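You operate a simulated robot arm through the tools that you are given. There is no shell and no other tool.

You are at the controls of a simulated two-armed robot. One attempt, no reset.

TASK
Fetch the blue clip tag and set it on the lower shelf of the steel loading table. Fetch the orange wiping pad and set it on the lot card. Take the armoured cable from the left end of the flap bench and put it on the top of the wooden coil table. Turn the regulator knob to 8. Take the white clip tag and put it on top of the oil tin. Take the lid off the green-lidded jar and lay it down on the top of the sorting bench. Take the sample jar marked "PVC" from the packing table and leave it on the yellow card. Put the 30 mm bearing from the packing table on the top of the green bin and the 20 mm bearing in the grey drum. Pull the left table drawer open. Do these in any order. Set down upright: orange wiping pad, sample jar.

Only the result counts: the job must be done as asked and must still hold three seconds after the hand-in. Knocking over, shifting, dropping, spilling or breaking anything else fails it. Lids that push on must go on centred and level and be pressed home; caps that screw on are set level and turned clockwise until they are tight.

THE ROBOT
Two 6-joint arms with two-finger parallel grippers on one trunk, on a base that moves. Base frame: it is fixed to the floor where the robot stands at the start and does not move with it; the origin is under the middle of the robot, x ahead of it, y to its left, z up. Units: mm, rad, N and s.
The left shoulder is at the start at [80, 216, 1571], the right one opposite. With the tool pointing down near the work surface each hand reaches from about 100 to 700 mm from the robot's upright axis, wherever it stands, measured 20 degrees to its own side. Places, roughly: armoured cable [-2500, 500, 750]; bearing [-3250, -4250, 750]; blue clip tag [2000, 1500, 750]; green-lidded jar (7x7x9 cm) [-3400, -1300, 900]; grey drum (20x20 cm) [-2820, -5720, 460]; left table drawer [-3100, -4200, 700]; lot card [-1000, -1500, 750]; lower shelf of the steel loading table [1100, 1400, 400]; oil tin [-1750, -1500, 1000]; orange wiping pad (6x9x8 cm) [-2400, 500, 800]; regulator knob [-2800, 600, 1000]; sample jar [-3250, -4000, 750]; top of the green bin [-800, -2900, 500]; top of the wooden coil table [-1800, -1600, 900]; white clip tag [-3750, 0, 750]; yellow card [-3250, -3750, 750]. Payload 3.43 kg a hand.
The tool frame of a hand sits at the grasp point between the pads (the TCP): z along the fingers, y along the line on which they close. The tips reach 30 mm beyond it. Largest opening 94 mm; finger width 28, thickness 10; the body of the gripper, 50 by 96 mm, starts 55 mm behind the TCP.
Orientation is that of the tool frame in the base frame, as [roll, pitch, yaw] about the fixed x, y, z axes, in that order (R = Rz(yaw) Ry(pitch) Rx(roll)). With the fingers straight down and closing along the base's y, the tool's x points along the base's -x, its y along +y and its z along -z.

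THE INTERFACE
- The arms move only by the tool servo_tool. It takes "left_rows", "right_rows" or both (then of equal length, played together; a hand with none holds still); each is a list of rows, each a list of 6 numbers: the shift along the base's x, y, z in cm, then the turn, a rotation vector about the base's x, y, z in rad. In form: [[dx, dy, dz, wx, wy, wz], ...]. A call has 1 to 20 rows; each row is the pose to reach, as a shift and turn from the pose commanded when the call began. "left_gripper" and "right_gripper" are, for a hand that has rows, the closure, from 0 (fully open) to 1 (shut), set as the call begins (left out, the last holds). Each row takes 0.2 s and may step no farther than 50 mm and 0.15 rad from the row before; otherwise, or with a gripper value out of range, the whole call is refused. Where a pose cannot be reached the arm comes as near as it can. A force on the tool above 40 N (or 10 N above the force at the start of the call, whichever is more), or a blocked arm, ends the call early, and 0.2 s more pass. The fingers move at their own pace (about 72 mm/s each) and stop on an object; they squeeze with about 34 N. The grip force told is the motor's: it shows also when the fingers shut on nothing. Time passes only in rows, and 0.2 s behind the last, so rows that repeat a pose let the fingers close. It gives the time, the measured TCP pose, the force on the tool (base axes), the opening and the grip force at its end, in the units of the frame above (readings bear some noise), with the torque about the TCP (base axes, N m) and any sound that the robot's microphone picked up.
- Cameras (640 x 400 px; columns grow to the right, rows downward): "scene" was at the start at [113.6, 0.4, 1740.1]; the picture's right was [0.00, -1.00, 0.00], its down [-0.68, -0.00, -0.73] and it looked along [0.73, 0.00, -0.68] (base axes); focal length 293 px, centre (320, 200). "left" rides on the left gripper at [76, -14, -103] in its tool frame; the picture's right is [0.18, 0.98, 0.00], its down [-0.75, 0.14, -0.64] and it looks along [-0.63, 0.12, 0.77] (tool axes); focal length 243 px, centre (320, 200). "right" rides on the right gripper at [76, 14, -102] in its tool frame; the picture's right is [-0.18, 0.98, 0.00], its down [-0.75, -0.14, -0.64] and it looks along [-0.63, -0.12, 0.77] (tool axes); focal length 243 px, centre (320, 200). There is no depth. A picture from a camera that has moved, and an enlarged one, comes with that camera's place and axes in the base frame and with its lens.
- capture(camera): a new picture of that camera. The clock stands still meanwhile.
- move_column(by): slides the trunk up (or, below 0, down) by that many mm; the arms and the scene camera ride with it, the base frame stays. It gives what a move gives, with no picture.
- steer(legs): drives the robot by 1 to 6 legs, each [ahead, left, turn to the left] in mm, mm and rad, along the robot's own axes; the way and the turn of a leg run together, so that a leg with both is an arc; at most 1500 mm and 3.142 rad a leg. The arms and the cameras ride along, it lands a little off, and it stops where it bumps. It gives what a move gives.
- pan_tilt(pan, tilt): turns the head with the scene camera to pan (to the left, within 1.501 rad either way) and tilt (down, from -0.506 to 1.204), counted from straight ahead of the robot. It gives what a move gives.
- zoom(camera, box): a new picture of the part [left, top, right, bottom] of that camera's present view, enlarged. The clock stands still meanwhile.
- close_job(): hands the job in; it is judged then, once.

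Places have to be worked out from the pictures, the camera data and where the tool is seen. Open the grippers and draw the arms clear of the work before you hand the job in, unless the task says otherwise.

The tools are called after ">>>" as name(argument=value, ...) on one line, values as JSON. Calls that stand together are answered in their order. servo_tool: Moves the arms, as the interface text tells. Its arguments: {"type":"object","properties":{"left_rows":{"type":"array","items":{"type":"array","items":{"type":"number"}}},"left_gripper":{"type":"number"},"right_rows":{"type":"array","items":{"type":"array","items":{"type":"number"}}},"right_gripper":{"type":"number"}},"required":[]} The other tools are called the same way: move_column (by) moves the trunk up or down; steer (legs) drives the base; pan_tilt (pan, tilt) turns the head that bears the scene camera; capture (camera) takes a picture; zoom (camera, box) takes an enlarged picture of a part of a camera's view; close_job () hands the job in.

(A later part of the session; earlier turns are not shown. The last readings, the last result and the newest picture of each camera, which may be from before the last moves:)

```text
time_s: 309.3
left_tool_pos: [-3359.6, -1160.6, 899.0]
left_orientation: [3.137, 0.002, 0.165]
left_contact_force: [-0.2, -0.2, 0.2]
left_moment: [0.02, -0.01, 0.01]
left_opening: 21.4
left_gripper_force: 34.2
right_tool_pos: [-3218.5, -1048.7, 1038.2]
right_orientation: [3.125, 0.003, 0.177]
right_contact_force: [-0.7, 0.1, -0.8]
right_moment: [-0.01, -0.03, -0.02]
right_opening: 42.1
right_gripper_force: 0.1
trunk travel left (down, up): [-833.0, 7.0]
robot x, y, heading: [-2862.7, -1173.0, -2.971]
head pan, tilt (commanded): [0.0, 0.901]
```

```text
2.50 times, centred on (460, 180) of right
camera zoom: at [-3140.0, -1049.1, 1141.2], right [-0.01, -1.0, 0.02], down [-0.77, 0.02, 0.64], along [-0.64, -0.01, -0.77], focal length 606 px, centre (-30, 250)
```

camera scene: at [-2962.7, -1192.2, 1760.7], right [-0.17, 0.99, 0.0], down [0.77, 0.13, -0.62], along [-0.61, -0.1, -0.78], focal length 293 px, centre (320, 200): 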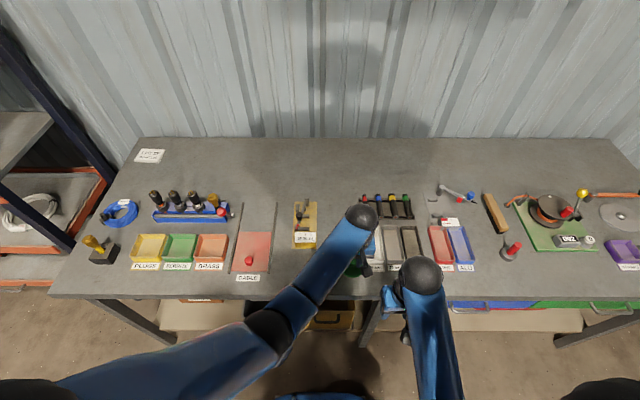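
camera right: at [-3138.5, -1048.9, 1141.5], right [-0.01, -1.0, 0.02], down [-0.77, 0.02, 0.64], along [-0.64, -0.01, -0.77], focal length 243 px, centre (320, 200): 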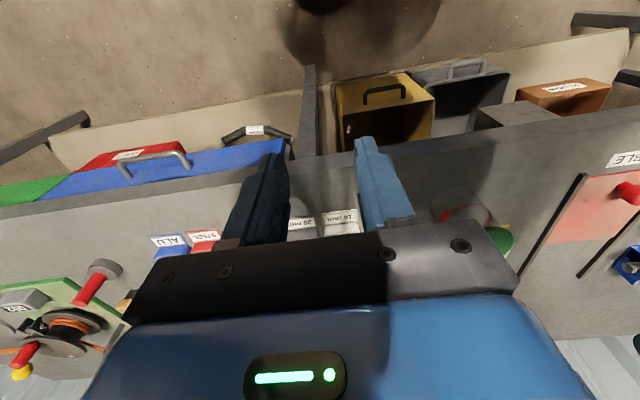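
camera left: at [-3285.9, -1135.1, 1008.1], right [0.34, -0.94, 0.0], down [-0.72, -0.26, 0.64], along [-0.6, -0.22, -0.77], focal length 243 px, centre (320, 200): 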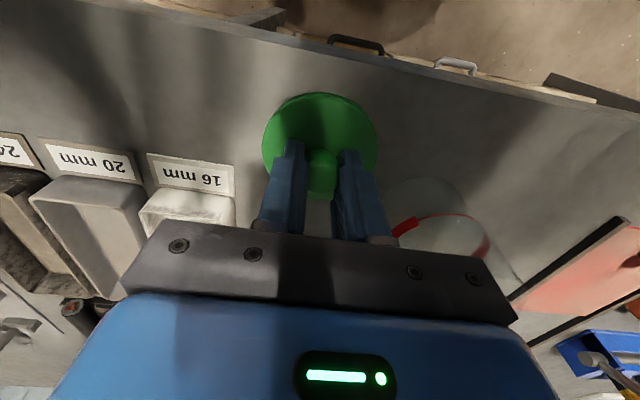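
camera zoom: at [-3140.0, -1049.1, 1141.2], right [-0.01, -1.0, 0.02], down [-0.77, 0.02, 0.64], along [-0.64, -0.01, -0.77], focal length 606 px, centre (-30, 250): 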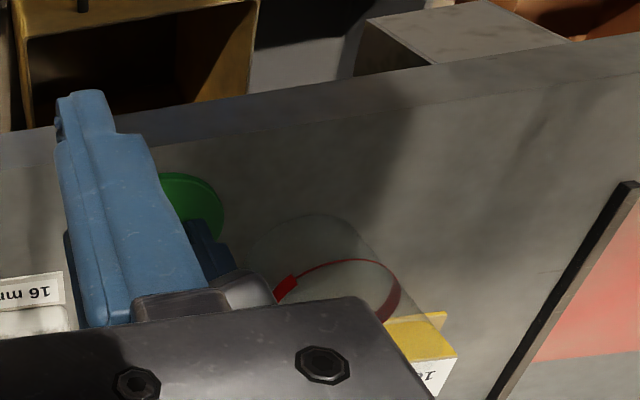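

The lid is at the bench surface. I open the grip and lift off.

>>> servo_tool(left_rows=[[0, 0, -0.15, 0, 0, 0], [0, 0, -0.15, 0, 0, 0]])

>>> servo_tool(left_rows=[[0, 0, 0, 0, 0, 0], [0, 0, 0, 0, 0, 0]], left_gripper=0.45)

>>> servo_tool(left_rows=[[0, 0, 3, 0, 0, 0], [0, 0, 7, 0, 0, 0], [0, 0, 11, 0, 0, 0], [0, 0, 14, 0, 0, 0]])

>>> capture(camera="left")

```text
time_s: 309.9
left_tool_pos: [-3359.7, -1161.0, 898.0]
left_orientation: [3.136, 0.002, 0.164]
left_contact_force: [-0.2, 0.5, 0.8]
left_moment: [-0.02, 0.01, -0.01]
left_opening: 21.7
left_gripper_force: 33.7
right_tool_pos: [-3218.2, -1049.7, 1039.7]
right_orientation: [3.125, 0.005, 0.176]
right_contact_force: [-0.1, 0.0, 0.4]
right_moment: [0.01, 0.01, -0.05]
right_opening: 42.3
right_gripper_force: 0.1
trunk travel left (down, up): [-833.0, 7.0]
robot x, y, heading: [-2859.4, -1175.6, -2.975]
head pan, tilt (commanded): [0.0, 0.901]
```

```text
time_s: 310.5
left_tool_pos: [-3360.2, -1161.8, 898.8]
left_orientation: [3.137, 0.002, 0.163]
left_contact_force: [-0.5, 0.6, 0.2]
left_moment: [0.0, -0.02, 0.0]
left_opening: 51.8
left_gripper_force: 0.1
right_tool_pos: [-3218.4, -1049.0, 1038.6]
right_orientation: [3.123, 0.004, 0.179]
right_contact_force: [-0.1, 0.4, 0.5]
right_moment: [0.0, 0.02, -0.01]
right_opening: 42.1
right_gripper_force: 0.1
trunk travel left (down, up): [-833.0, 7.0]
robot x, y, heading: [-2859.2, -1175.3, -2.97]
head pan, tilt (commanded): [0.0, 0.901]
```

```text
time_s: 311.5
left_tool_pos: [-3357.9, -1163.9, 1038.1]
left_orientation: [3.137, 0.002, 0.165]
left_contact_force: [-0.1, 0.6, -0.2]
left_moment: [0.01, 0.01, 0.04]
left_opening: 51.6
left_gripper_force: 0.0
right_tool_pos: [-3217.6, -1049.2, 1040.6]
right_orientation: [3.123, 0.002, 0.179]
right_contact_force: [0.2, 0.7, 0.3]
right_moment: [0.03, 0.01, -0.01]
right_opening: 42.3
right_gripper_force: 0.1
trunk travel left (down, up): [-833.0, 7.0]
robot x, y, heading: [-2855.0, -1174.8, -2.973]
head pan, tilt (commanded): [0.0, 0.901]
```

```text
taken
camera left: at [-3284.6, -1136.4, 1140.5], right [0.34, -0.94, 0.01], down [-0.72, -0.26, 0.64], along [-0.6, -0.22, -0.77], focal length 243 px, centre (320, 200)
```

left: 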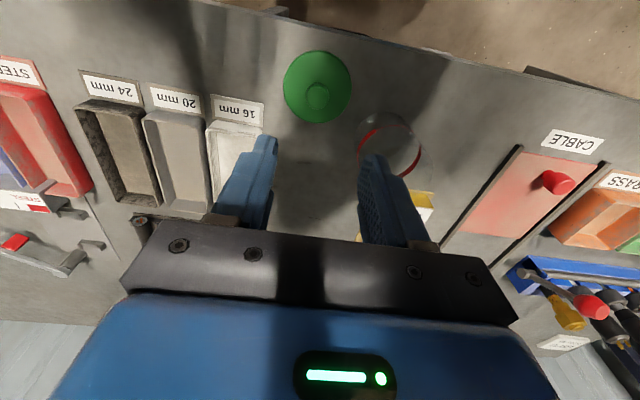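

The lid lies flat on the bench beside the open jar. Next is the packing table: I back off, turn left to face down the aisle, and look.

>>> steer(legs=[[-240, 0, 0], [0, 0, 1.557]])

>>> pan_tilt(pan=0.0, tilt=0.35)

>>> capture(camera="scene")

```text
time_s: 317.0
left_tool_pos: [-2652.0, -1633.7, 1038.7]
left_orientation: [3.136, 0.001, 1.696]
left_contact_force: [-0.6, -0.4, -0.9]
left_moment: [0.0, -0.01, -0.02]
left_opening: 51.3
left_gripper_force: 0.0
right_tool_pos: [-2759.4, -1488.9, 1037.9]
right_orientation: [3.124, 0.004, 1.71]
right_contact_force: [0.7, -0.3, -0.3]
right_moment: [0.03, 0.03, 0.04]
right_opening: 42.1
right_gripper_force: 0.1
trunk travel left (down, up): [-833.0, 7.0]
robot x, y, heading: [-2617.2, -1132.4, -1.446]
head pan, tilt (commanded): [0.0, 0.901]
```

```text
time_s: 318.0
left_tool_pos: [-2651.5, -1632.9, 1037.3]
left_orientation: [3.137, 0.003, 1.694]
left_contact_force: [-1.0, -1.3, -0.1]
left_moment: [-0.02, 0.0, -0.02]
left_opening: 51.6
left_gripper_force: 0.0
right_tool_pos: [-2758.8, -1489.7, 1040.0]
right_orientation: [3.124, 0.004, 1.708]
right_contact_force: [0.3, 0.5, 0.0]
right_moment: [0.02, 0.03, 0.03]
right_opening: 42.1
right_gripper_force: 0.1
trunk travel left (down, up): [-833.0, 7.0]
robot x, y, heading: [-2618.0, -1136.0, -1.443]
head pan, tilt (commanded): [0.0, 0.351]
```

```text
taken
camera scene: at [-2603.8, -1256.9, 1808.1], right [-0.99, -0.13, 0.0], down [-0.04, 0.34, -0.94], along [0.12, -0.93, -0.34], focal length 293 px, centre (320, 200)
```

scene: 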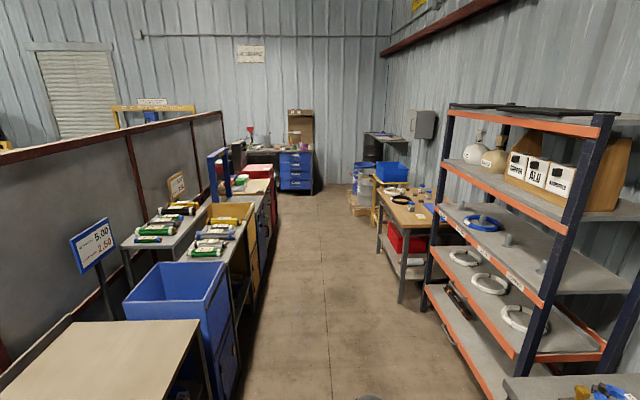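

The aisle is clear; the wooden table beyond the rack on the right should be the packing table. I zoom in on it.

>>> zoom(camera="scene", box=[330, 120, 480, 320])

```text
2.00 times, centred on (405, 220) of scene
camera zoom: at [-2603.8, -1256.9, 1808.1], right [-0.99, -0.13, 0.0], down [-0.04, 0.34, -0.94], along [0.12, -0.93, -0.34], focal length 587 px, centre (150, 160)
```

zoom: 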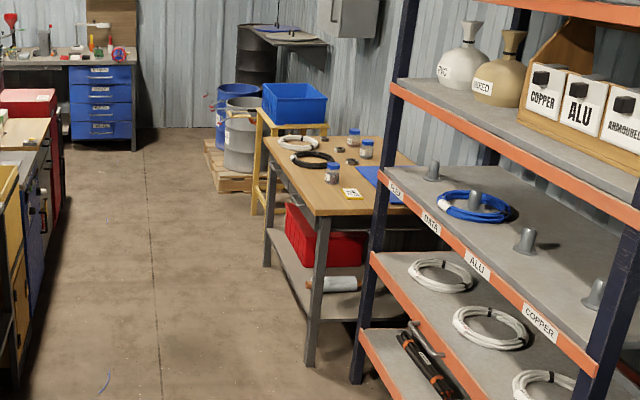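

The packing table's front legs are at about (-3056,-3550) and (-2910,-4442). I drive down the aisle and turn right to face it.

>>> steer(legs=[[1450, 0, 0], [1300, -250, 0], [0, 0, -1.535]])

>>> pan_tilt(pan=0.0, tilt=0.75)

>>> capture(camera="scene")

```text
time_s: 335.2
left_tool_pos: [-3082.1, -3856.7, 1037.4]
left_orientation: [3.135, 0.002, 0.109]
left_contact_force: [-0.6, -0.9, -0.9]
left_moment: [-0.01, -0.01, 0.02]
left_opening: 51.7
left_gripper_force: 0.1
right_tool_pos: [-2935.2, -3751.0, 1039.9]
right_orientation: [3.125, 0.003, 0.122]
right_contact_force: [-0.1, 0.0, 0.8]
right_moment: [-0.02, -0.01, 0.01]
right_opening: 42.2
right_gripper_force: 0.0
trunk travel left (down, up): [-833.0, 7.0]
robot x, y, heading: [-2585.1, -3894.3, -3.034]
head pan, tilt (commanded): [0.0, 0.351]
```

```text
time_s: 336.1
left_tool_pos: [-3081.6, -3855.2, 1036.6]
left_orientation: [3.136, 0.001, 0.108]
left_contact_force: [0.2, 0.7, -0.7]
left_moment: [0.02, -0.01, 0.01]
left_opening: 51.6
left_gripper_force: 0.0
right_tool_pos: [-2935.4, -3750.2, 1039.0]
right_orientation: [3.125, 0.003, 0.122]
right_contact_force: [0.3, 0.3, -0.4]
right_moment: [0.0, 0.0, 0.01]
right_opening: 42.5
right_gripper_force: 0.1
trunk travel left (down, up): [-833.0, 7.0]
robot x, y, heading: [-2581.5, -3896.9, -3.024]
head pan, tilt (commanded): [0.0, 0.75]
```

```text
taken
camera scene: at [-2694.9, -3907.5, 1772.6], right [-0.11, 0.99, 0.0], down [0.68, 0.08, -0.73], along [-0.73, -0.08, -0.68], focal length 293 px, centre (320, 200)
```

scene: 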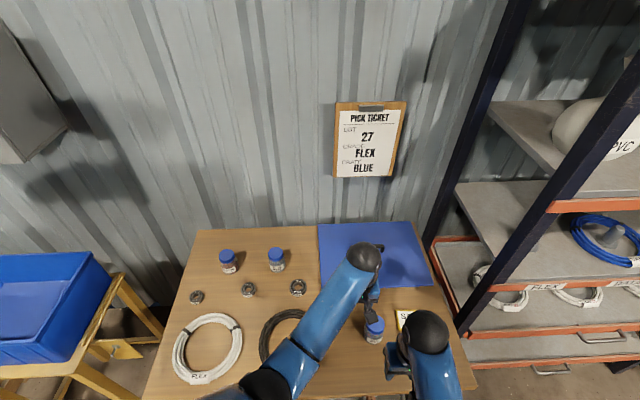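

I see three bearings, three blue-capped sample jars, two cable coils, a blue mat, and the yellow card near the right hand. I zoom in to read labels.

>>> zoom(camera="scene", box=[180, 240, 320, 320])

>>> zoom(camera="scene", box=[340, 290, 440, 370])

>>> capture(camera="left")

>>> capture(camera="right")

```text
4.57 times, centred on (250, 280) of scene
camera zoom: at [-2694.9, -3907.5, 1772.6], right [-0.11, 0.99, 0.0], down [0.68, 0.08, -0.73], along [-0.73, -0.08, -0.68], focal length 1341 px, centre (640, -166)
```

zoom: 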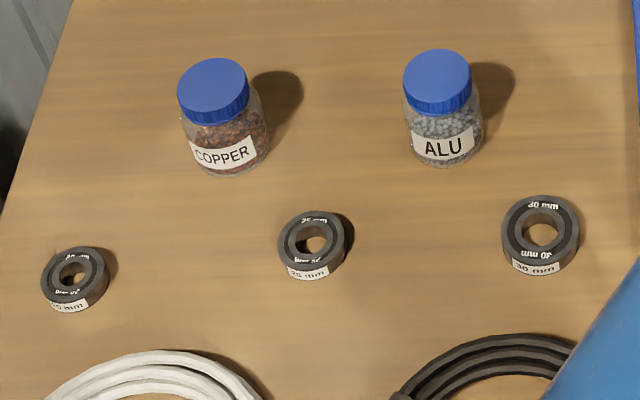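

```text
5.00 times, centred on (390, 330) of scene
camera zoom: at [-2694.9, -3907.5, 1772.6], right [-0.11, 0.99, 0.0], down [0.68, 0.08, -0.73], along [-0.73, -0.08, -0.68], focal length 1467 px, centre (-30, -450)
```

zoom: 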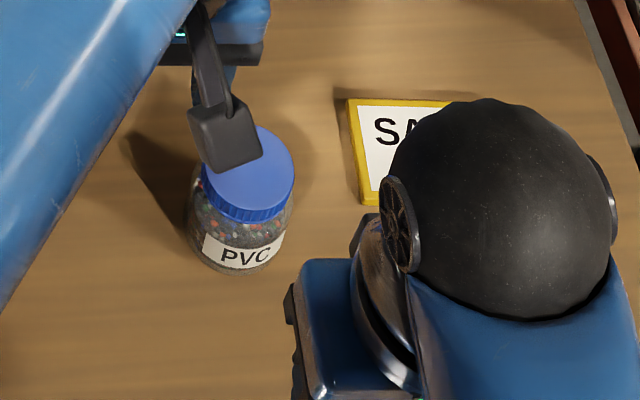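

```text
taken
camera left: at [-3006.5, -3833.6, 1140.1], right [0.29, -0.96, 0.0], down [-0.73, -0.22, 0.64], along [-0.62, -0.19, -0.76], focal length 243 px, centre (320, 200)
```

left: 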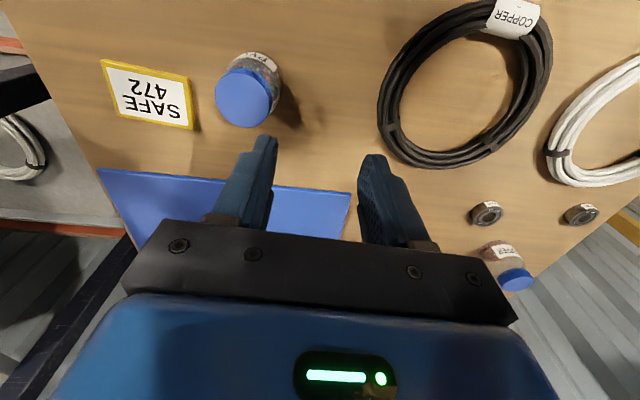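

```text
taken
camera right: at [-2857.0, -3754.5, 1141.2], right [-0.06, -1.0, 0.02], down [-0.76, 0.06, 0.64], along [-0.64, 0.03, -0.77], focal length 243 px, centre (320, 200)
```

right: 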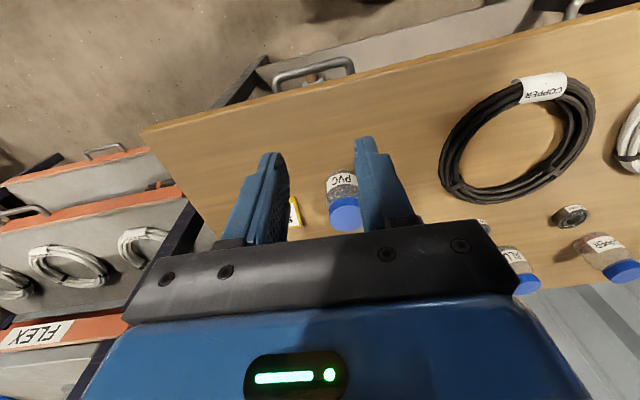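

Labels read: jars COPPER, ALU, PVC; bearings 20, 25 and 30 mm from left. The PVC jar stands at about (-3113,-3779) with its cap top at z≈870; the yellow card's centre is about (-3171,-3645). I lower the trunk 100 mm and bring the right hand over the PVC jar.

>>> move_column(by=-100)

>>> servo_tool(right_rows=[[-4, -0.7, 1, 0, 0, 0], [-8, -1.4, 2, 0, 0, 0], [-12, -2.1, 2, 0, 0, 0], [-16, -2.7, 2, 0, 0, 0], [-17.5, -2.9, 2, 0, 0, 0]], right_gripper=0.0, left_rows=[[1, -4, 0, 0, 0, 0], [2, -8, 0, 0, 0, 0], [3, -12, 0, 0, 0, 0], [4, -14, 0, 0, 0, 0], [4, -14, 0, 0, 0, 0]])

>>> capture(camera="right")

>>> capture(camera="scene")

```text
time_s: 337.4
left_tool_pos: [-3082.5, -3856.4, 938.7]
left_orientation: [3.137, 0.002, 0.108]
left_contact_force: [-0.1, 0.2, -0.2]
left_moment: [0.01, 0.01, -0.01]
left_opening: 51.7
left_gripper_force: 0.1
right_tool_pos: [-2934.7, -3750.4, 939.7]
right_orientation: [3.124, 0.004, 0.122]
right_contact_force: [-0.4, -1.0, -0.1]
right_moment: [-0.04, 0.01, -0.02]
right_opening: 42.4
right_gripper_force: 0.0
trunk travel left (down, up): [-733.0, 107.0]
robot x, y, heading: [-2584.1, -3893.8, -3.03]
head pan, tilt (commanded): [0.0, 0.75]
```

```text
time_s: 338.6
left_tool_pos: [-3041.7, -3994.4, 938.1]
left_orientation: [3.136, 0.003, 0.107]
left_contact_force: [0.6, 0.1, 0.5]
left_moment: [-0.01, 0.03, 0.01]
left_opening: 51.8
left_gripper_force: 0.1
right_tool_pos: [-3111.9, -3781.2, 958.1]
right_orientation: [3.124, 0.004, 0.123]
right_contact_force: [0.7, -0.9, 0.0]
right_moment: [0.0, 0.0, -0.01]
right_opening: 93.6
right_gripper_force: 0.1
right hand out of reach, approached as far as the arm can: row 1, 2, 3, 4
trunk travel left (down, up): [-733.0, 107.0]
robot x, y, heading: [-2580.1, -3897.2, -3.028]
head pan, tilt (commanded): [0.0, 0.75]
```

```text
taken
camera right: at [-3033.4, -3784.1, 1060.3], right [-0.06, -1.0, 0.02], down [-0.76, 0.06, 0.64], along [-0.64, 0.03, -0.77], focal length 243 px, centre (320, 200)
```

right: 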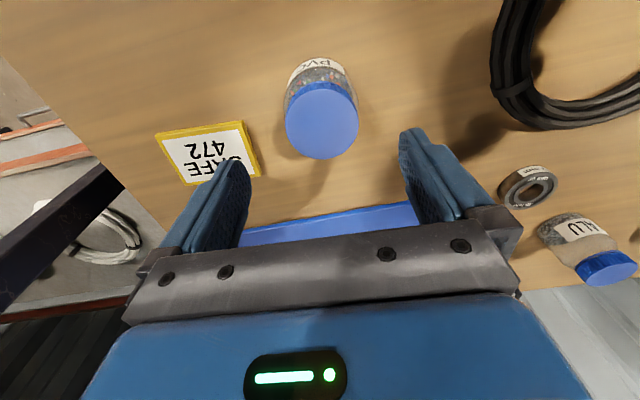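

```text
taken
camera scene: at [-2695.8, -3907.6, 1672.5], right [-0.11, 0.99, 0.0], down [0.68, 0.08, -0.73], along [-0.73, -0.08, -0.68], focal length 293 px, centre (320, 200)
```

scene: 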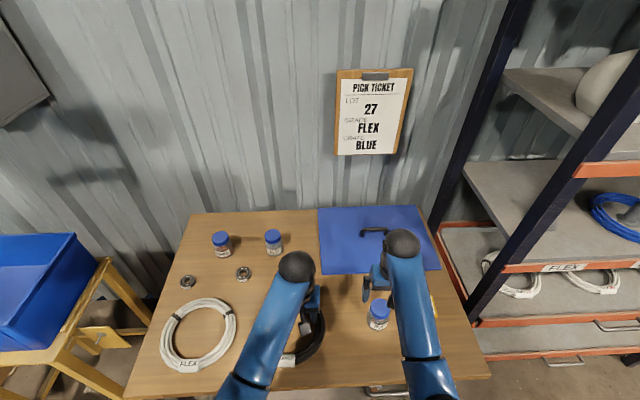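

The cap is exactly under the hand's axis. I descend around the jar to TCP z≈846.

>>> servo_tool(right_rows=[[0, 0, -3.5, 0, 0, 0], [0, 0, -7, 0, 0, 0], [0, 0, -10, 0, 0, 0], [0, 0, -11, 0, 0, 0], [0, 0, -11, 0, 0, 0]])

>>> capture(camera="right")

```text
time_s: 339.8
left_tool_pos: [-3042.0, -3995.5, 938.6]
left_orientation: [3.135, 0.001, 0.11]
left_contact_force: [0.1, 0.0, 0.4]
left_moment: [-0.01, -0.03, -0.01]
left_opening: 52.0
left_gripper_force: 0.1
right_tool_pos: [-3110.2, -3779.7, 849.0]
right_orientation: [3.125, 0.003, 0.123]
right_contact_force: [0.1, -0.1, -0.9]
right_moment: [0.01, 0.01, 0.01]
right_opening: 94.0
right_gripper_force: 0.0
trunk travel left (down, up): [-733.0, 107.0]
robot x, y, heading: [-2585.9, -3892.9, -3.028]
head pan, tilt (commanded): [0.0, 0.75]
```

```text
taken
camera right: at [-3031.1, -3783.6, 950.5], right [-0.06, -1.0, 0.02], down [-0.76, 0.06, 0.64], along [-0.64, 0.03, -0.77], focal length 243 px, centre (320, 200)
```

right: 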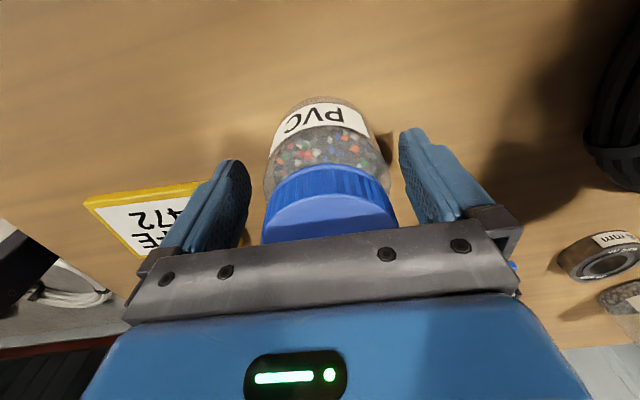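

The jar is between the fingers. I lower another 15 mm for a firmer hold and close.

>>> servo_tool(right_rows=[[0, 0, -0.8, 0, 0, 0], [0, 0, -1.5, 0, 0, 0]])

>>> servo_tool(right_rows=[[0, 0, 0, 0, 0, 0], [0, 0, 0, 0, 0, 0], [0, 0, 0, 0, 0, 0]], right_gripper=1.0)

>>> servo_tool(right_rows=[[0, 0, 1.5, 0, 0, 0], [0, 0, 3, 0, 0, 0]])

>>> capture(camera="right")

```text
time_s: 340.4
left_tool_pos: [-3040.1, -3994.6, 939.6]
left_orientation: [3.136, 0.002, 0.108]
left_contact_force: [0.7, 0.3, -0.6]
left_moment: [0.02, 0.03, -0.04]
left_opening: 51.6
left_gripper_force: 0.1
right_tool_pos: [-3109.0, -3779.6, 836.0]
right_orientation: [3.124, 0.006, 0.121]
right_contact_force: [-2.5, 1.2, 5.9]
right_moment: [0.05, -0.12, 0.01]
right_opening: 94.0
right_gripper_force: 0.0
trunk travel left (down, up): [-733.0, 107.0]
robot x, y, heading: [-2582.9, -3896.1, -3.029]
head pan, tilt (commanded): [0.0, 0.75]
```

```text
time_s: 341.2
left_tool_pos: [-3039.1, -3995.2, 939.6]
left_orientation: [3.139, 0.004, 0.112]
left_contact_force: [-0.8, 0.2, 0.7]
left_moment: [0.02, 0.02, -0.01]
left_opening: 51.6
left_gripper_force: 0.0
right_tool_pos: [-3109.0, -3781.0, 835.1]
right_orientation: [3.123, 0.005, 0.123]
right_contact_force: [-0.7, -2.9, 15.7]
right_moment: [0.35, -0.14, -0.01]
right_opening: 64.1
right_gripper_force: 34.1
trunk travel left (down, up): [-733.0, 107.0]
robot x, y, heading: [-2586.2, -3895.8, -3.032]
head pan, tilt (commanded): [0.0, 0.75]
```

```text
time_s: 341.8
left_tool_pos: [-3040.2, -3994.7, 939.2]
left_orientation: [3.135, 0.001, 0.107]
left_contact_force: [-0.1, -1.0, 0.1]
left_moment: [-0.02, -0.03, -0.02]
left_opening: 51.6
left_gripper_force: 0.1
right_tool_pos: [-3110.0, -3781.3, 864.1]
right_orientation: [3.124, 0.003, 0.122]
right_contact_force: [0.2, 0.2, -0.1]
right_moment: [0.01, -0.01, 0.01]
right_opening: 63.9
right_gripper_force: 34.1
trunk travel left (down, up): [-733.0, 107.0]
robot x, y, heading: [-2581.7, -3895.3, -3.033]
head pan, tilt (commanded): [0.0, 0.75]
```

```text
taken
camera right: at [-3030.6, -3784.7, 965.9], right [-0.06, -1.0, 0.02], down [-0.76, 0.06, 0.64], along [-0.64, 0.03, -0.77], focal length 243 px, centre (320, 200)
```

right: 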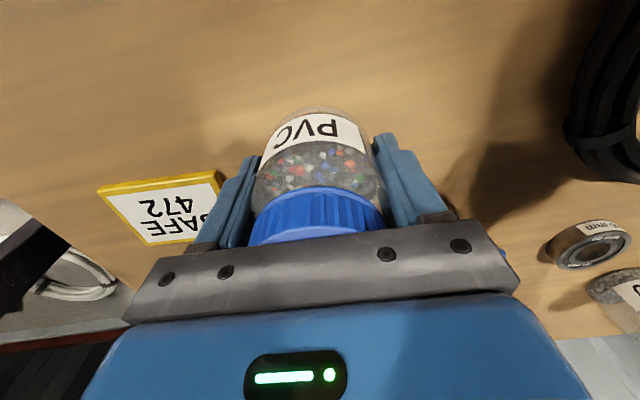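

The jar is lifted (64 mm grip). I zoom on the yellow card to fix its exact centre.

>>> zoom(camera="right", box=[80, 150, 280, 270])

>>> zoom(camera="scene", box=[340, 270, 480, 350])

```text
3.20 times, centred on (180, 210) of right
camera zoom: at [-3030.6, -3784.7, 965.9], right [-0.06, -1.0, 0.02], down [-0.76, 0.06, 0.64], along [-0.64, 0.03, -0.77], focal length 776 px, centre (768, 168)
```

zoom: 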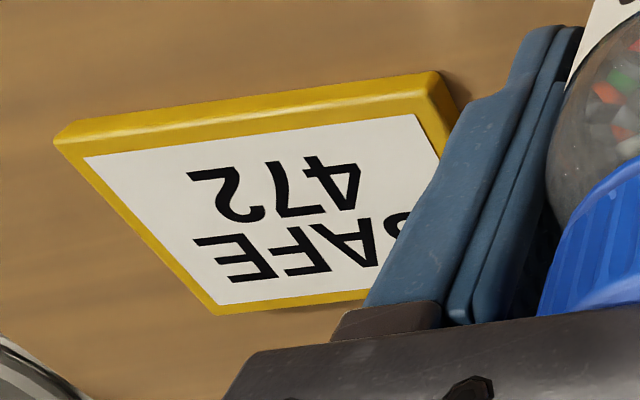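

```text
4.57 times, centred on (410, 310) of scene
camera zoom: at [-2694.1, -3907.9, 1672.6], right [-0.11, 0.99, 0.0], down [0.68, 0.08, -0.73], along [-0.73, -0.08, -0.68], focal length 1341 px, centre (-91, -303)
```

zoom: 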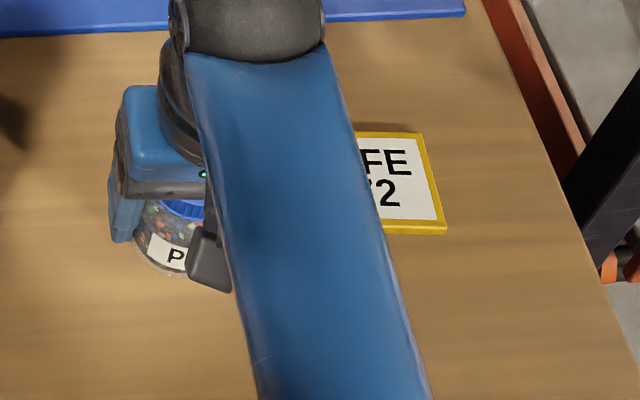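

The card is a ~105×70 mm block centred near (-3169,-3651). I carry the jar above it and check the alignment.

>>> servo_tool(right_rows=[[-1.2, 3, 1, 0, 0, 0], [-2.6, 6.2, 1.5, 0, 0, 0], [-4.2, 9.6, 1.5, 0, 0, 0], [-5.9, 13, 1.5, 0, 0, 0], [-5.9, 13, 1.5, 0, 0, 0]])

>>> capture(camera="right")

>>> zoom(camera="scene", box=[340, 240, 480, 350])

>>> capture(camera="left")

```text
time_s: 343.0
left_tool_pos: [-3040.9, -3995.4, 938.8]
left_orientation: [3.135, 0.0, 0.109]
left_contact_force: [0.8, -0.4, -0.4]
left_moment: [0.0, -0.01, 0.02]
left_opening: 51.4
left_gripper_force: 0.1
right_tool_pos: [-3172.1, -3650.3, 879.9]
right_orientation: [3.125, 0.002, 0.123]
right_contact_force: [-0.5, 0.4, -1.2]
right_moment: [-0.01, -0.01, 0.03]
right_opening: 64.0
right_gripper_force: 34.4
trunk travel left (down, up): [-733.0, 107.0]
robot x, y, heading: [-2583.8, -3893.5, -3.034]
head pan, tilt (commanded): [0.0, 0.75]
```

```text
taken
camera right: at [-3093.1, -3653.7, 982.4], right [-0.06, -1.0, 0.02], down [-0.76, 0.06, 0.64], along [-0.64, 0.03, -0.77], focal length 243 px, centre (320, 200)
```

right: 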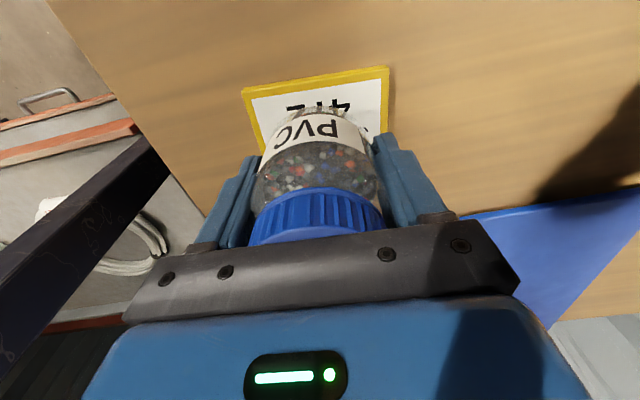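

```text
3.64 times, centred on (410, 295) of scene
camera zoom: at [-2694.8, -3907.7, 1672.6], right [-0.11, 0.99, 0.0], down [0.68, 0.08, -0.73], along [-0.73, -0.08, -0.68], focal length 1067 px, centre (-7, -146)
```

zoom: 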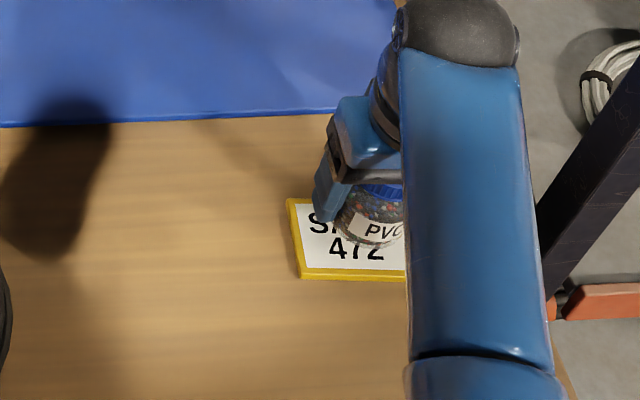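

```text
taken
camera left: at [-2965.7, -3972.5, 1041.2], right [0.29, -0.96, 0.0], down [-0.73, -0.22, 0.64], along [-0.62, -0.19, -0.76], focal length 243 px, centre (320, 200)
```

left: 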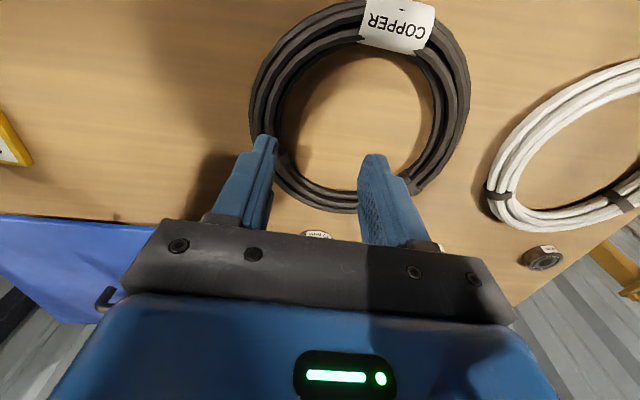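

The jar is centred on the card within 3 mm. I correct slightly and lower.

>>> servo_tool(right_rows=[[0.25, -0.2, -1.5, 0, 0, 0], [0.25, -0.2, -2.6, 0, 0, 0]])

>>> servo_tool(right_rows=[[0, 0, -0.3, 0, 0, 0], [0, 0, -0.6, 0, 0, 0]])

```text
time_s: 343.6
left_tool_pos: [-3042.1, -3995.6, 939.6]
left_orientation: [3.136, 0.002, 0.108]
left_contact_force: [-0.6, -0.3, -0.4]
left_moment: [-0.01, 0.0, -0.04]
left_opening: 51.8
left_gripper_force: 0.0
right_tool_pos: [-3168.1, -3653.2, 852.6]
right_orientation: [3.124, 0.003, 0.122]
right_contact_force: [0.6, -0.1, -0.5]
right_moment: [0.0, -0.01, 0.02]
right_opening: 63.9
right_gripper_force: 33.8
trunk travel left (down, up): [-733.0, 107.0]
robot x, y, heading: [-2580.6, -3896.4, -3.024]
head pan, tilt (commanded): [0.0, 0.75]
```

```text
time_s: 344.2
left_tool_pos: [-3041.0, -3995.2, 938.4]
left_orientation: [3.136, -0.001, 0.108]
left_contact_force: [0.1, -0.3, -0.7]
left_moment: [-0.03, -0.04, 0.01]
left_opening: 51.4
left_gripper_force: 0.0
right_tool_pos: [-3166.1, -3652.3, 847.2]
right_orientation: [3.123, 0.005, 0.122]
right_contact_force: [0.8, -0.4, -1.6]
right_moment: [0.01, 0.01, 0.01]
right_opening: 63.9
right_gripper_force: 33.4
trunk travel left (down, up): [-733.0, 107.0]
robot x, y, heading: [-2585.6, -3896.0, -3.03]
head pan, tilt (commanded): [0.0, 0.75]
```

Still free at TCP z≈847; I continue in small steps to touch.

>>> servo_tool(right_rows=[[0, 0, -0.2, 0, 0, 0], [0, 0, -0.4, 0, 0, 0]])

>>> servo_tool(right_rows=[[0, 0, -0.15, 0, 0, 0], [0, 0, -0.3, 0, 0, 0]])

```text
time_s: 344.8
left_tool_pos: [-3039.5, -3996.1, 939.2]
left_orientation: [3.138, 0.005, 0.108]
left_contact_force: [-1.4, -0.5, -0.6]
left_moment: [0.0, 0.01, 0.02]
left_opening: 51.9
left_gripper_force: 0.1
right_tool_pos: [-3167.3, -3650.9, 845.9]
right_orientation: [3.126, 0.01, 0.122]
right_contact_force: [1.3, 0.6, 15.2]
right_moment: [0.38, -0.2, -0.05]
right_opening: 63.6
right_gripper_force: 33.7
trunk travel left (down, up): [-733.0, 107.0]
robot x, y, heading: [-2579.1, -3894.1, -3.032]
head pan, tilt (commanded): [0.0, 0.75]
```

```text
time_s: 345.4
left_tool_pos: [-3038.8, -3996.3, 939.8]
left_orientation: [3.138, 0.004, 0.108]
left_contact_force: [-0.2, 0.2, 0.1]
left_moment: [0.0, 0.02, 0.01]
left_opening: 51.9
left_gripper_force: 0.0
right_tool_pos: [-3167.1, -3652.5, 844.7]
right_orientation: [3.127, 0.014, 0.121]
right_contact_force: [-2.1, 1.9, 32.7]
right_moment: [0.51, -0.16, -0.02]
right_opening: 63.9
right_gripper_force: 34.0
trunk travel left (down, up): [-733.0, 107.0]
robot x, y, heading: [-2582.8, -3894.7, -3.034]
head pan, tilt (commanded): [0.0, 0.75]
```

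The jar stands firmly on the card (33 N). I ease off 4 mm of command and open the grip.

>>> servo_tool(right_rows=[[0, 0, 0.3, 0, 0, 0], [0, 0, 0.45, 0, 0, 0]])

>>> servo_tool(right_rows=[[0, 0, 0, 0, 0, 0], [0, 0, 0, 0, 0, 0]], right_gripper=0.1)

>>> capture(camera="right")

```text
time_s: 346.0
left_tool_pos: [-3039.8, -3995.4, 939.3]
left_orientation: [3.134, 0.005, 0.11]
left_contact_force: [0.5, 0.0, 0.2]
left_moment: [0.0, -0.02, -0.01]
left_opening: 51.7
left_gripper_force: 0.0
right_tool_pos: [-3166.0, -3652.5, 843.9]
right_orientation: [3.124, 0.002, 0.122]
right_contact_force: [-5.4, 2.5, 17.0]
right_moment: [0.2, 0.55, -0.01]
right_opening: 63.6
right_gripper_force: 33.7
trunk travel left (down, up): [-733.0, 107.0]
robot x, y, heading: [-2583.0, -3894.0, -3.035]
head pan, tilt (commanded): [0.0, 0.75]
```

```text
time_s: 346.6
left_tool_pos: [-3039.0, -3995.7, 939.3]
left_orientation: [3.139, 0.004, 0.11]
left_contact_force: [-0.2, -0.5, 0.1]
left_moment: [0.03, -0.02, 0.02]
left_opening: 51.6
left_gripper_force: 0.1
right_tool_pos: [-3165.5, -3653.5, 845.3]
right_orientation: [3.123, 0.003, 0.125]
right_contact_force: [-1.1, -0.6, 13.1]
right_moment: [0.22, 0.0, 0.02]
right_opening: 84.9
right_gripper_force: 0.0
trunk travel left (down, up): [-733.0, 107.0]
robot x, y, heading: [-2583.2, -3898.8, -3.029]
head pan, tilt (commanded): [0.0, 0.75]
```

```text
taken
camera right: at [-3086.5, -3656.6, 947.0], right [-0.06, -1.0, 0.02], down [-0.76, 0.06, 0.64], along [-0.64, 0.03, -0.77], focal length 243 px, centre (320, 200)
```

right: 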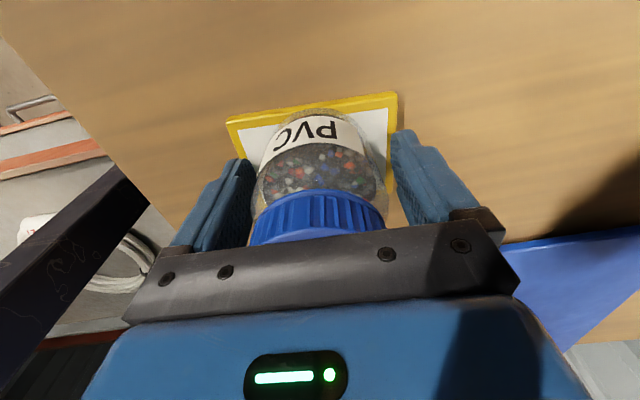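

Released. The tips rest on the card edge slightly, so I lift straight up.

>>> servo_tool(right_rows=[[0, 0, 1, 0, 0, 0], [0, 0, 3, 0, 0, 0], [0, 0, 6, 0, 0, 0], [0, 0, 9, 0, 0, 0], [0, 0, 11, 0, 0, 0]])

>>> capture(camera="right")

```text
time_s: 347.8
left_tool_pos: [-3040.6, -3995.0, 940.3]
left_orientation: [3.138, 0.003, 0.108]
left_contact_force: [0.1, 0.1, -0.1]
left_moment: [0.03, 0.01, 0.01]
left_opening: 51.6
left_gripper_force: 0.1
right_tool_pos: [-3165.9, -3653.2, 955.1]
right_orientation: [3.124, 0.003, 0.123]
right_contact_force: [0.3, -0.2, 0.2]
right_moment: [0.02, 0.03, 0.03]
right_opening: 84.3
right_gripper_force: 0.1
trunk travel left (down, up): [-733.0, 107.0]
robot x, y, heading: [-2583.7, -3896.0, -3.028]
head pan, tilt (commanded): [0.0, 0.75]
```

```text
taken
camera right: at [-3087.3, -3656.9, 1057.0], right [-0.06, -1.0, 0.02], down [-0.76, 0.06, 0.64], along [-0.64, 0.03, -0.77], focal length 243 px, centre (320, 200)
```

right: 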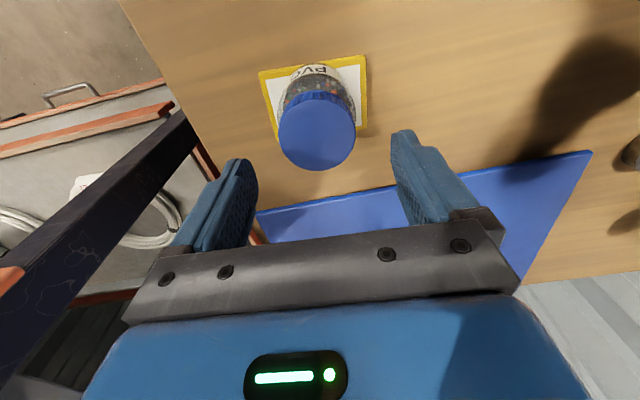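

The PVC jar stands on the yellow card. Now the bearings: I zoom in closely to confirm their sizes.

>>> zoom(camera="scene", box=[170, 255, 270, 305])

>>> pan_tilt(pan=0.3, tilt=0.85)

>>> capture(camera="scene")

```text
6.40 times, centred on (220, 280) of scene
camera zoom: at [-2694.7, -3907.7, 1672.6], right [-0.11, 0.99, 0.0], down [0.68, 0.08, -0.73], along [-0.73, -0.08, -0.68], focal length 1877 px, centre (960, -312)
```

zoom: 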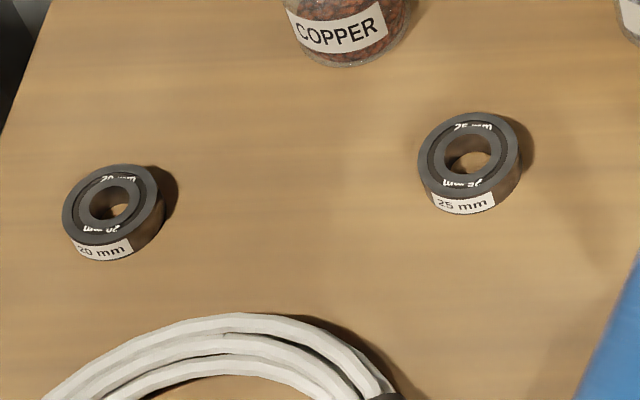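

```text
time_s: 348.6
left_tool_pos: [-3041.6, -3993.8, 939.7]
left_orientation: [3.137, 0.002, 0.107]
left_contact_force: [-0.2, -0.3, 0.6]
left_moment: [0.04, 0.03, 0.0]
left_opening: 51.8
left_gripper_force: 0.0
right_tool_pos: [-3165.6, -3652.7, 955.3]
right_orientation: [3.124, 0.003, 0.122]
right_contact_force: [0.0, 0.5, 0.1]
right_moment: [-0.01, 0.0, 0.04]
right_opening: 84.8
right_gripper_force: 0.2
trunk travel left (down, up): [-733.0, 107.0]
robot x, y, heading: [-2580.9, -3896.9, -3.029]
head pan, tilt (commanded): [0.3, 0.85]
```

```text
taken
camera scene: at [-2684.2, -3929.7, 1664.6], right [-0.4, 0.92, 0.0], down [0.69, 0.3, -0.66], along [-0.6, -0.26, -0.75], focal length 293 px, centre (320, 200)
```

scene: 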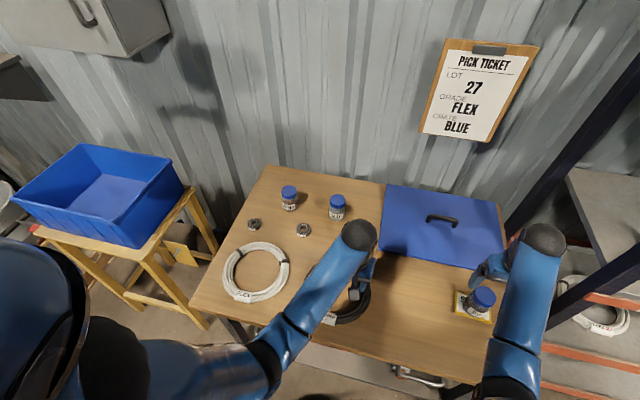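

Confirmed: 20 mm on the left, 25 mm in the middle, 30 mm to their right at about (-3245,-4045). I slide the robot left to reach both wanted bearings.

>>> steer(legs=[[4, 255, 0.04]])

>>> pan_tilt(pan=0.0, tilt=0.8)

>>> capture(camera="scene")

>>> capture(camera="right")

>>> capture(camera="left")

```text
time_s: 350.5
left_tool_pos: [-3008.1, -4263.5, 939.3]
left_orientation: [3.134, 0.001, 0.146]
left_contact_force: [-0.9, -0.1, 0.1]
left_moment: [-0.03, 0.01, 0.01]
left_opening: 51.6
left_gripper_force: 0.1
right_tool_pos: [-3146.2, -3925.1, 952.2]
right_orientation: [3.12, 0.002, 0.161]
right_contact_force: [-0.4, 1.0, 0.5]
right_moment: [-0.04, -0.02, -0.04]
right_opening: 84.5
right_gripper_force: 0.0
trunk travel left (down, up): [-733.0, 107.0]
robot x, y, heading: [-2554.9, -4146.9, -2.991]
head pan, tilt (commanded): [0.3, 0.85]
```

```text
time_s: 351.3
left_tool_pos: [-3008.4, -4264.5, 938.9]
left_orientation: [3.139, 0.003, 0.147]
left_contact_force: [0.0, -0.2, -0.6]
left_moment: [0.0, -0.04, 0.0]
left_opening: 51.8
left_gripper_force: 0.0
right_tool_pos: [-3146.1, -3927.2, 954.8]
right_orientation: [3.125, 0.003, 0.16]
right_contact_force: [0.3, -0.3, -0.2]
right_moment: [0.0, 0.0, 0.01]
right_opening: 84.6
right_gripper_force: 0.1
trunk travel left (down, up): [-733.0, 107.0]
robot x, y, heading: [-2553.9, -4146.4, -2.991]
head pan, tilt (commanded): [0.0, 0.799]
```

```text
taken
camera scene: at [-2662.8, -4164.3, 1668.6], right [-0.15, 0.99, 0.0], down [0.71, 0.11, -0.7], along [-0.69, -0.1, -0.72], focal length 293 px, centre (320, 200)
```

scene: 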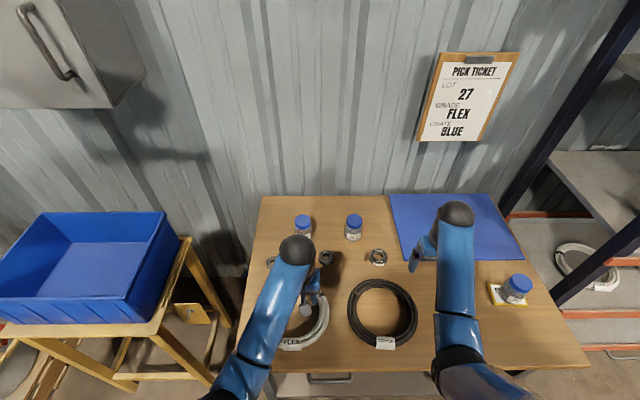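

```text
taken
camera right: at [-3067.0, -3928.4, 1056.9], right [-0.02, -1.0, 0.02], down [-0.77, 0.03, 0.64], along [-0.64, 0.0, -0.77], focal length 243 px, centre (320, 200)
```

right: 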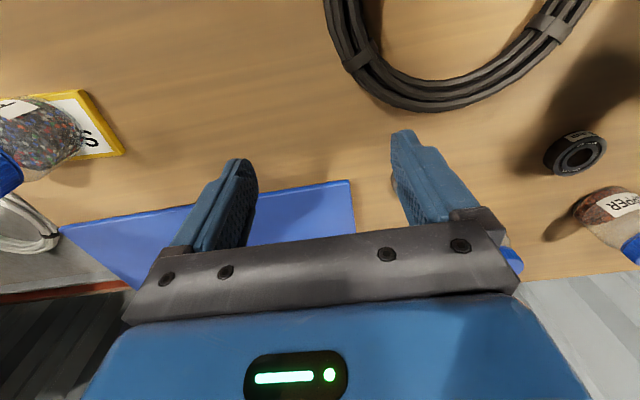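

```text
taken
camera left: at [-2933.2, -4239.3, 1041.2], right [0.33, -0.95, 0.0], down [-0.72, -0.25, 0.64], along [-0.61, -0.21, -0.76], focal length 243 px, centre (320, 200)
```

left: 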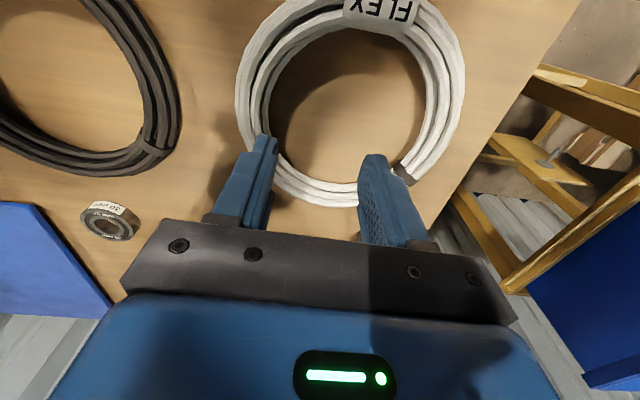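

The 30 mm bearing is at about (-3236,-4051). I move the right hand above it with the gripper open.

>>> servo_tool(right_rows=[[-2.2, -3.1, 0, 0, 0, 0], [-4.5, -6.2, 0, 0, 0, 0], [-6.8, -9.3, -1, 0, 0, 0], [-9, -12.4, -2, 0, 0, 0], [-9, -12.4, -2, 0, 0, 0]], right_gripper=0.0)

>>> capture(camera="right")

```text
time_s: 352.5
left_tool_pos: [-3008.1, -4263.8, 938.5]
left_orientation: [3.137, 0.002, 0.146]
left_contact_force: [0.5, -0.4, 1.1]
left_moment: [0.01, 0.01, 0.02]
left_opening: 51.6
left_gripper_force: 0.2
right_tool_pos: [-3235.5, -4051.4, 936.0]
right_orientation: [3.125, 0.004, 0.158]
right_contact_force: [-0.5, 0.1, 0.4]
right_moment: [-0.02, -0.01, 0.01]
right_opening: 93.9
right_gripper_force: 0.1
trunk travel left (down, up): [-733.0, 107.0]
robot x, y, heading: [-2551.5, -4140.4, -2.99]
head pan, tilt (commanded): [0.0, 0.799]
```

```text
taken
camera right: at [-3156.4, -4052.9, 1037.8], right [-0.02, -1.0, 0.02], down [-0.77, 0.03, 0.64], along [-0.64, 0.0, -0.77], focal length 243 px, centre (320, 200)
```

right: 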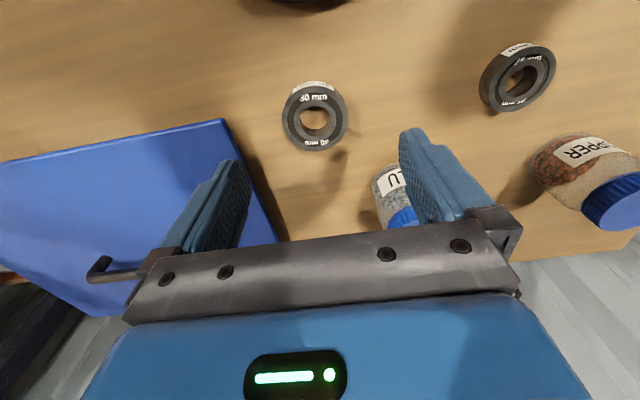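

The bearing is 8 mm farther and 5 mm to +y. I correct and descend around it.

>>> servo_tool(right_rows=[[-0.8, 0.5, -2, 0, 0, 0], [-0.8, 0.5, -5, 0, 0, 0], [-0.8, 0.5, -8, 0, 0, 0], [-0.8, 0.5, -9.2, 0, 0, 0], [-0.8, 0.5, -9.2, 0, 0, 0]])

>>> capture(camera="right")

```text
time_s: 353.7
left_tool_pos: [-3008.0, -4263.1, 936.7]
left_orientation: [3.136, 0.002, 0.147]
left_contact_force: [0.9, 0.0, 0.6]
left_moment: [0.0, -0.03, -0.02]
left_opening: 51.4
left_gripper_force: 0.0
right_tool_pos: [-3244.1, -4046.9, 843.8]
right_orientation: [3.124, 0.007, 0.16]
right_contact_force: [0.6, -0.2, -0.8]
right_moment: [0.02, 0.01, 0.0]
right_opening: 93.8
right_gripper_force: 0.1
trunk travel left (down, up): [-733.0, 107.0]
robot x, y, heading: [-2554.5, -4145.8, -2.99]
head pan, tilt (commanded): [0.0, 0.799]
```

```text
taken
camera right: at [-3164.6, -4047.4, 946.1], right [-0.02, -1.0, 0.02], down [-0.76, 0.03, 0.64], along [-0.64, 0.0, -0.76], focal length 243 px, centre (320, 200)
```

right: 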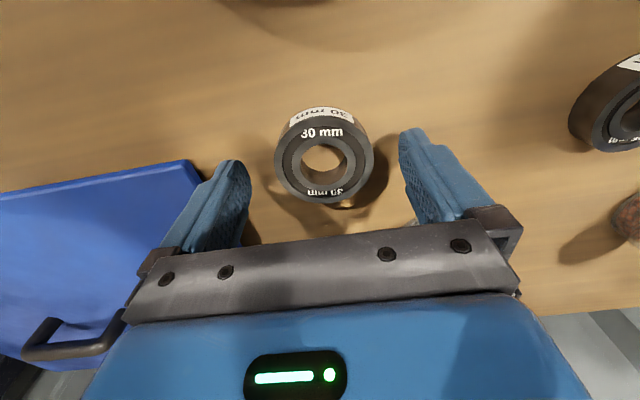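

It's centred. I lower 4 mm more and close.

>>> servo_tool(right_rows=[[0, 0, -0.2, 0, 0, 0], [0, 0, -0.4, 0, 0, 0]])

>>> servo_tool(right_rows=[[0, 0, 0, 0, 0, 0], [0, 0, 0, 0, 0, 0], [0, 0, 0, 0, 0, 0]], right_gripper=1.0)

>>> servo_tool(right_rows=[[0, 0, 2, 0, 0, 0], [0, 0, 5, 0, 0, 0], [0, 0, 8, 0, 0, 0], [0, 0, 11, 0, 0, 0]])

>>> capture(camera="right")

```text
time_s: 354.3
left_tool_pos: [-3007.7, -4265.1, 939.1]
left_orientation: [3.136, 0.001, 0.146]
left_contact_force: [0.1, 0.2, 0.6]
left_moment: [0.01, 0.04, 0.0]
left_opening: 51.7
left_gripper_force: 0.0
right_tool_pos: [-3241.8, -4044.9, 840.0]
right_orientation: [3.123, 0.004, 0.161]
right_contact_force: [-0.6, -1.1, -0.1]
right_moment: [0.0, -0.01, 0.02]
right_opening: 93.9
right_gripper_force: 0.1
right hand out of reach, approached as far as the arm can: row 2
trunk travel left (down, up): [-733.0, 107.0]
robot x, y, heading: [-2554.7, -4148.5, -2.988]
head pan, tilt (commanded): [0.0, 0.799]
```

```text
time_s: 355.1
left_tool_pos: [-3008.2, -4264.7, 938.4]
left_orientation: [3.137, 0.002, 0.146]
left_contact_force: [-0.4, 0.3, 0.0]
left_moment: [0.02, -0.02, 0.04]
left_opening: 51.7
left_gripper_force: 0.0
right_tool_pos: [-3241.7, -4045.4, 840.6]
right_orientation: [3.124, 0.003, 0.16]
right_contact_force: [0.5, 0.5, -0.5]
right_moment: [0.0, 0.04, 0.01]
right_opening: 60.6
right_gripper_force: 34.4
trunk travel left (down, up): [-733.0, 107.0]
robot x, y, heading: [-2554.0, -4145.6, -2.991]
head pan, tilt (commanded): [0.0, 0.799]
```

```text
time_s: 356.1
left_tool_pos: [-3008.0, -4264.0, 939.3]
left_orientation: [3.136, 0.002, 0.146]
left_contact_force: [0.6, -0.4, 0.8]
left_moment: [-0.03, -0.01, 0.02]
left_opening: 51.6
left_gripper_force: 0.0
right_tool_pos: [-3283.5, -4053.9, 931.7]
right_orientation: [3.125, 0.0, 0.16]
right_contact_force: [-0.1, 0.5, -2.4]
right_moment: [-0.02, 0.01, -0.02]
right_opening: 60.7
right_gripper_force: 34.3
right hand out of reach, approached as far as the arm can: row 1, 2, 3, 4
trunk travel left (down, up): [-733.0, 107.0]
robot x, y, heading: [-2558.4, -4145.9, -2.994]
head pan, tilt (commanded): [0.0, 0.799]
```

```text
taken
camera right: at [-3205.5, -4055.0, 1033.7], right [-0.02, -1.0, 0.02], down [-0.77, 0.03, 0.64], along [-0.64, 0.0, -0.77], focal length 243 px, centre (320, 200)
```

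right: 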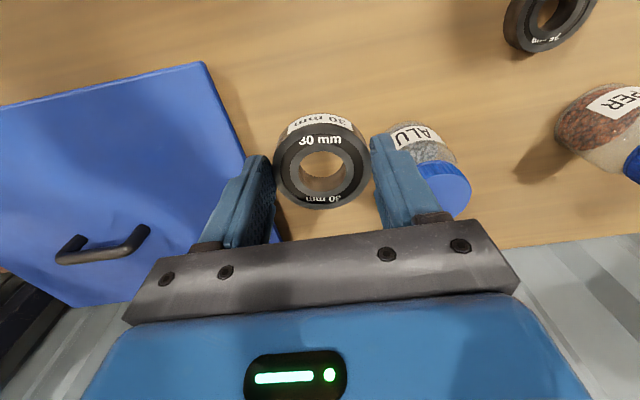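

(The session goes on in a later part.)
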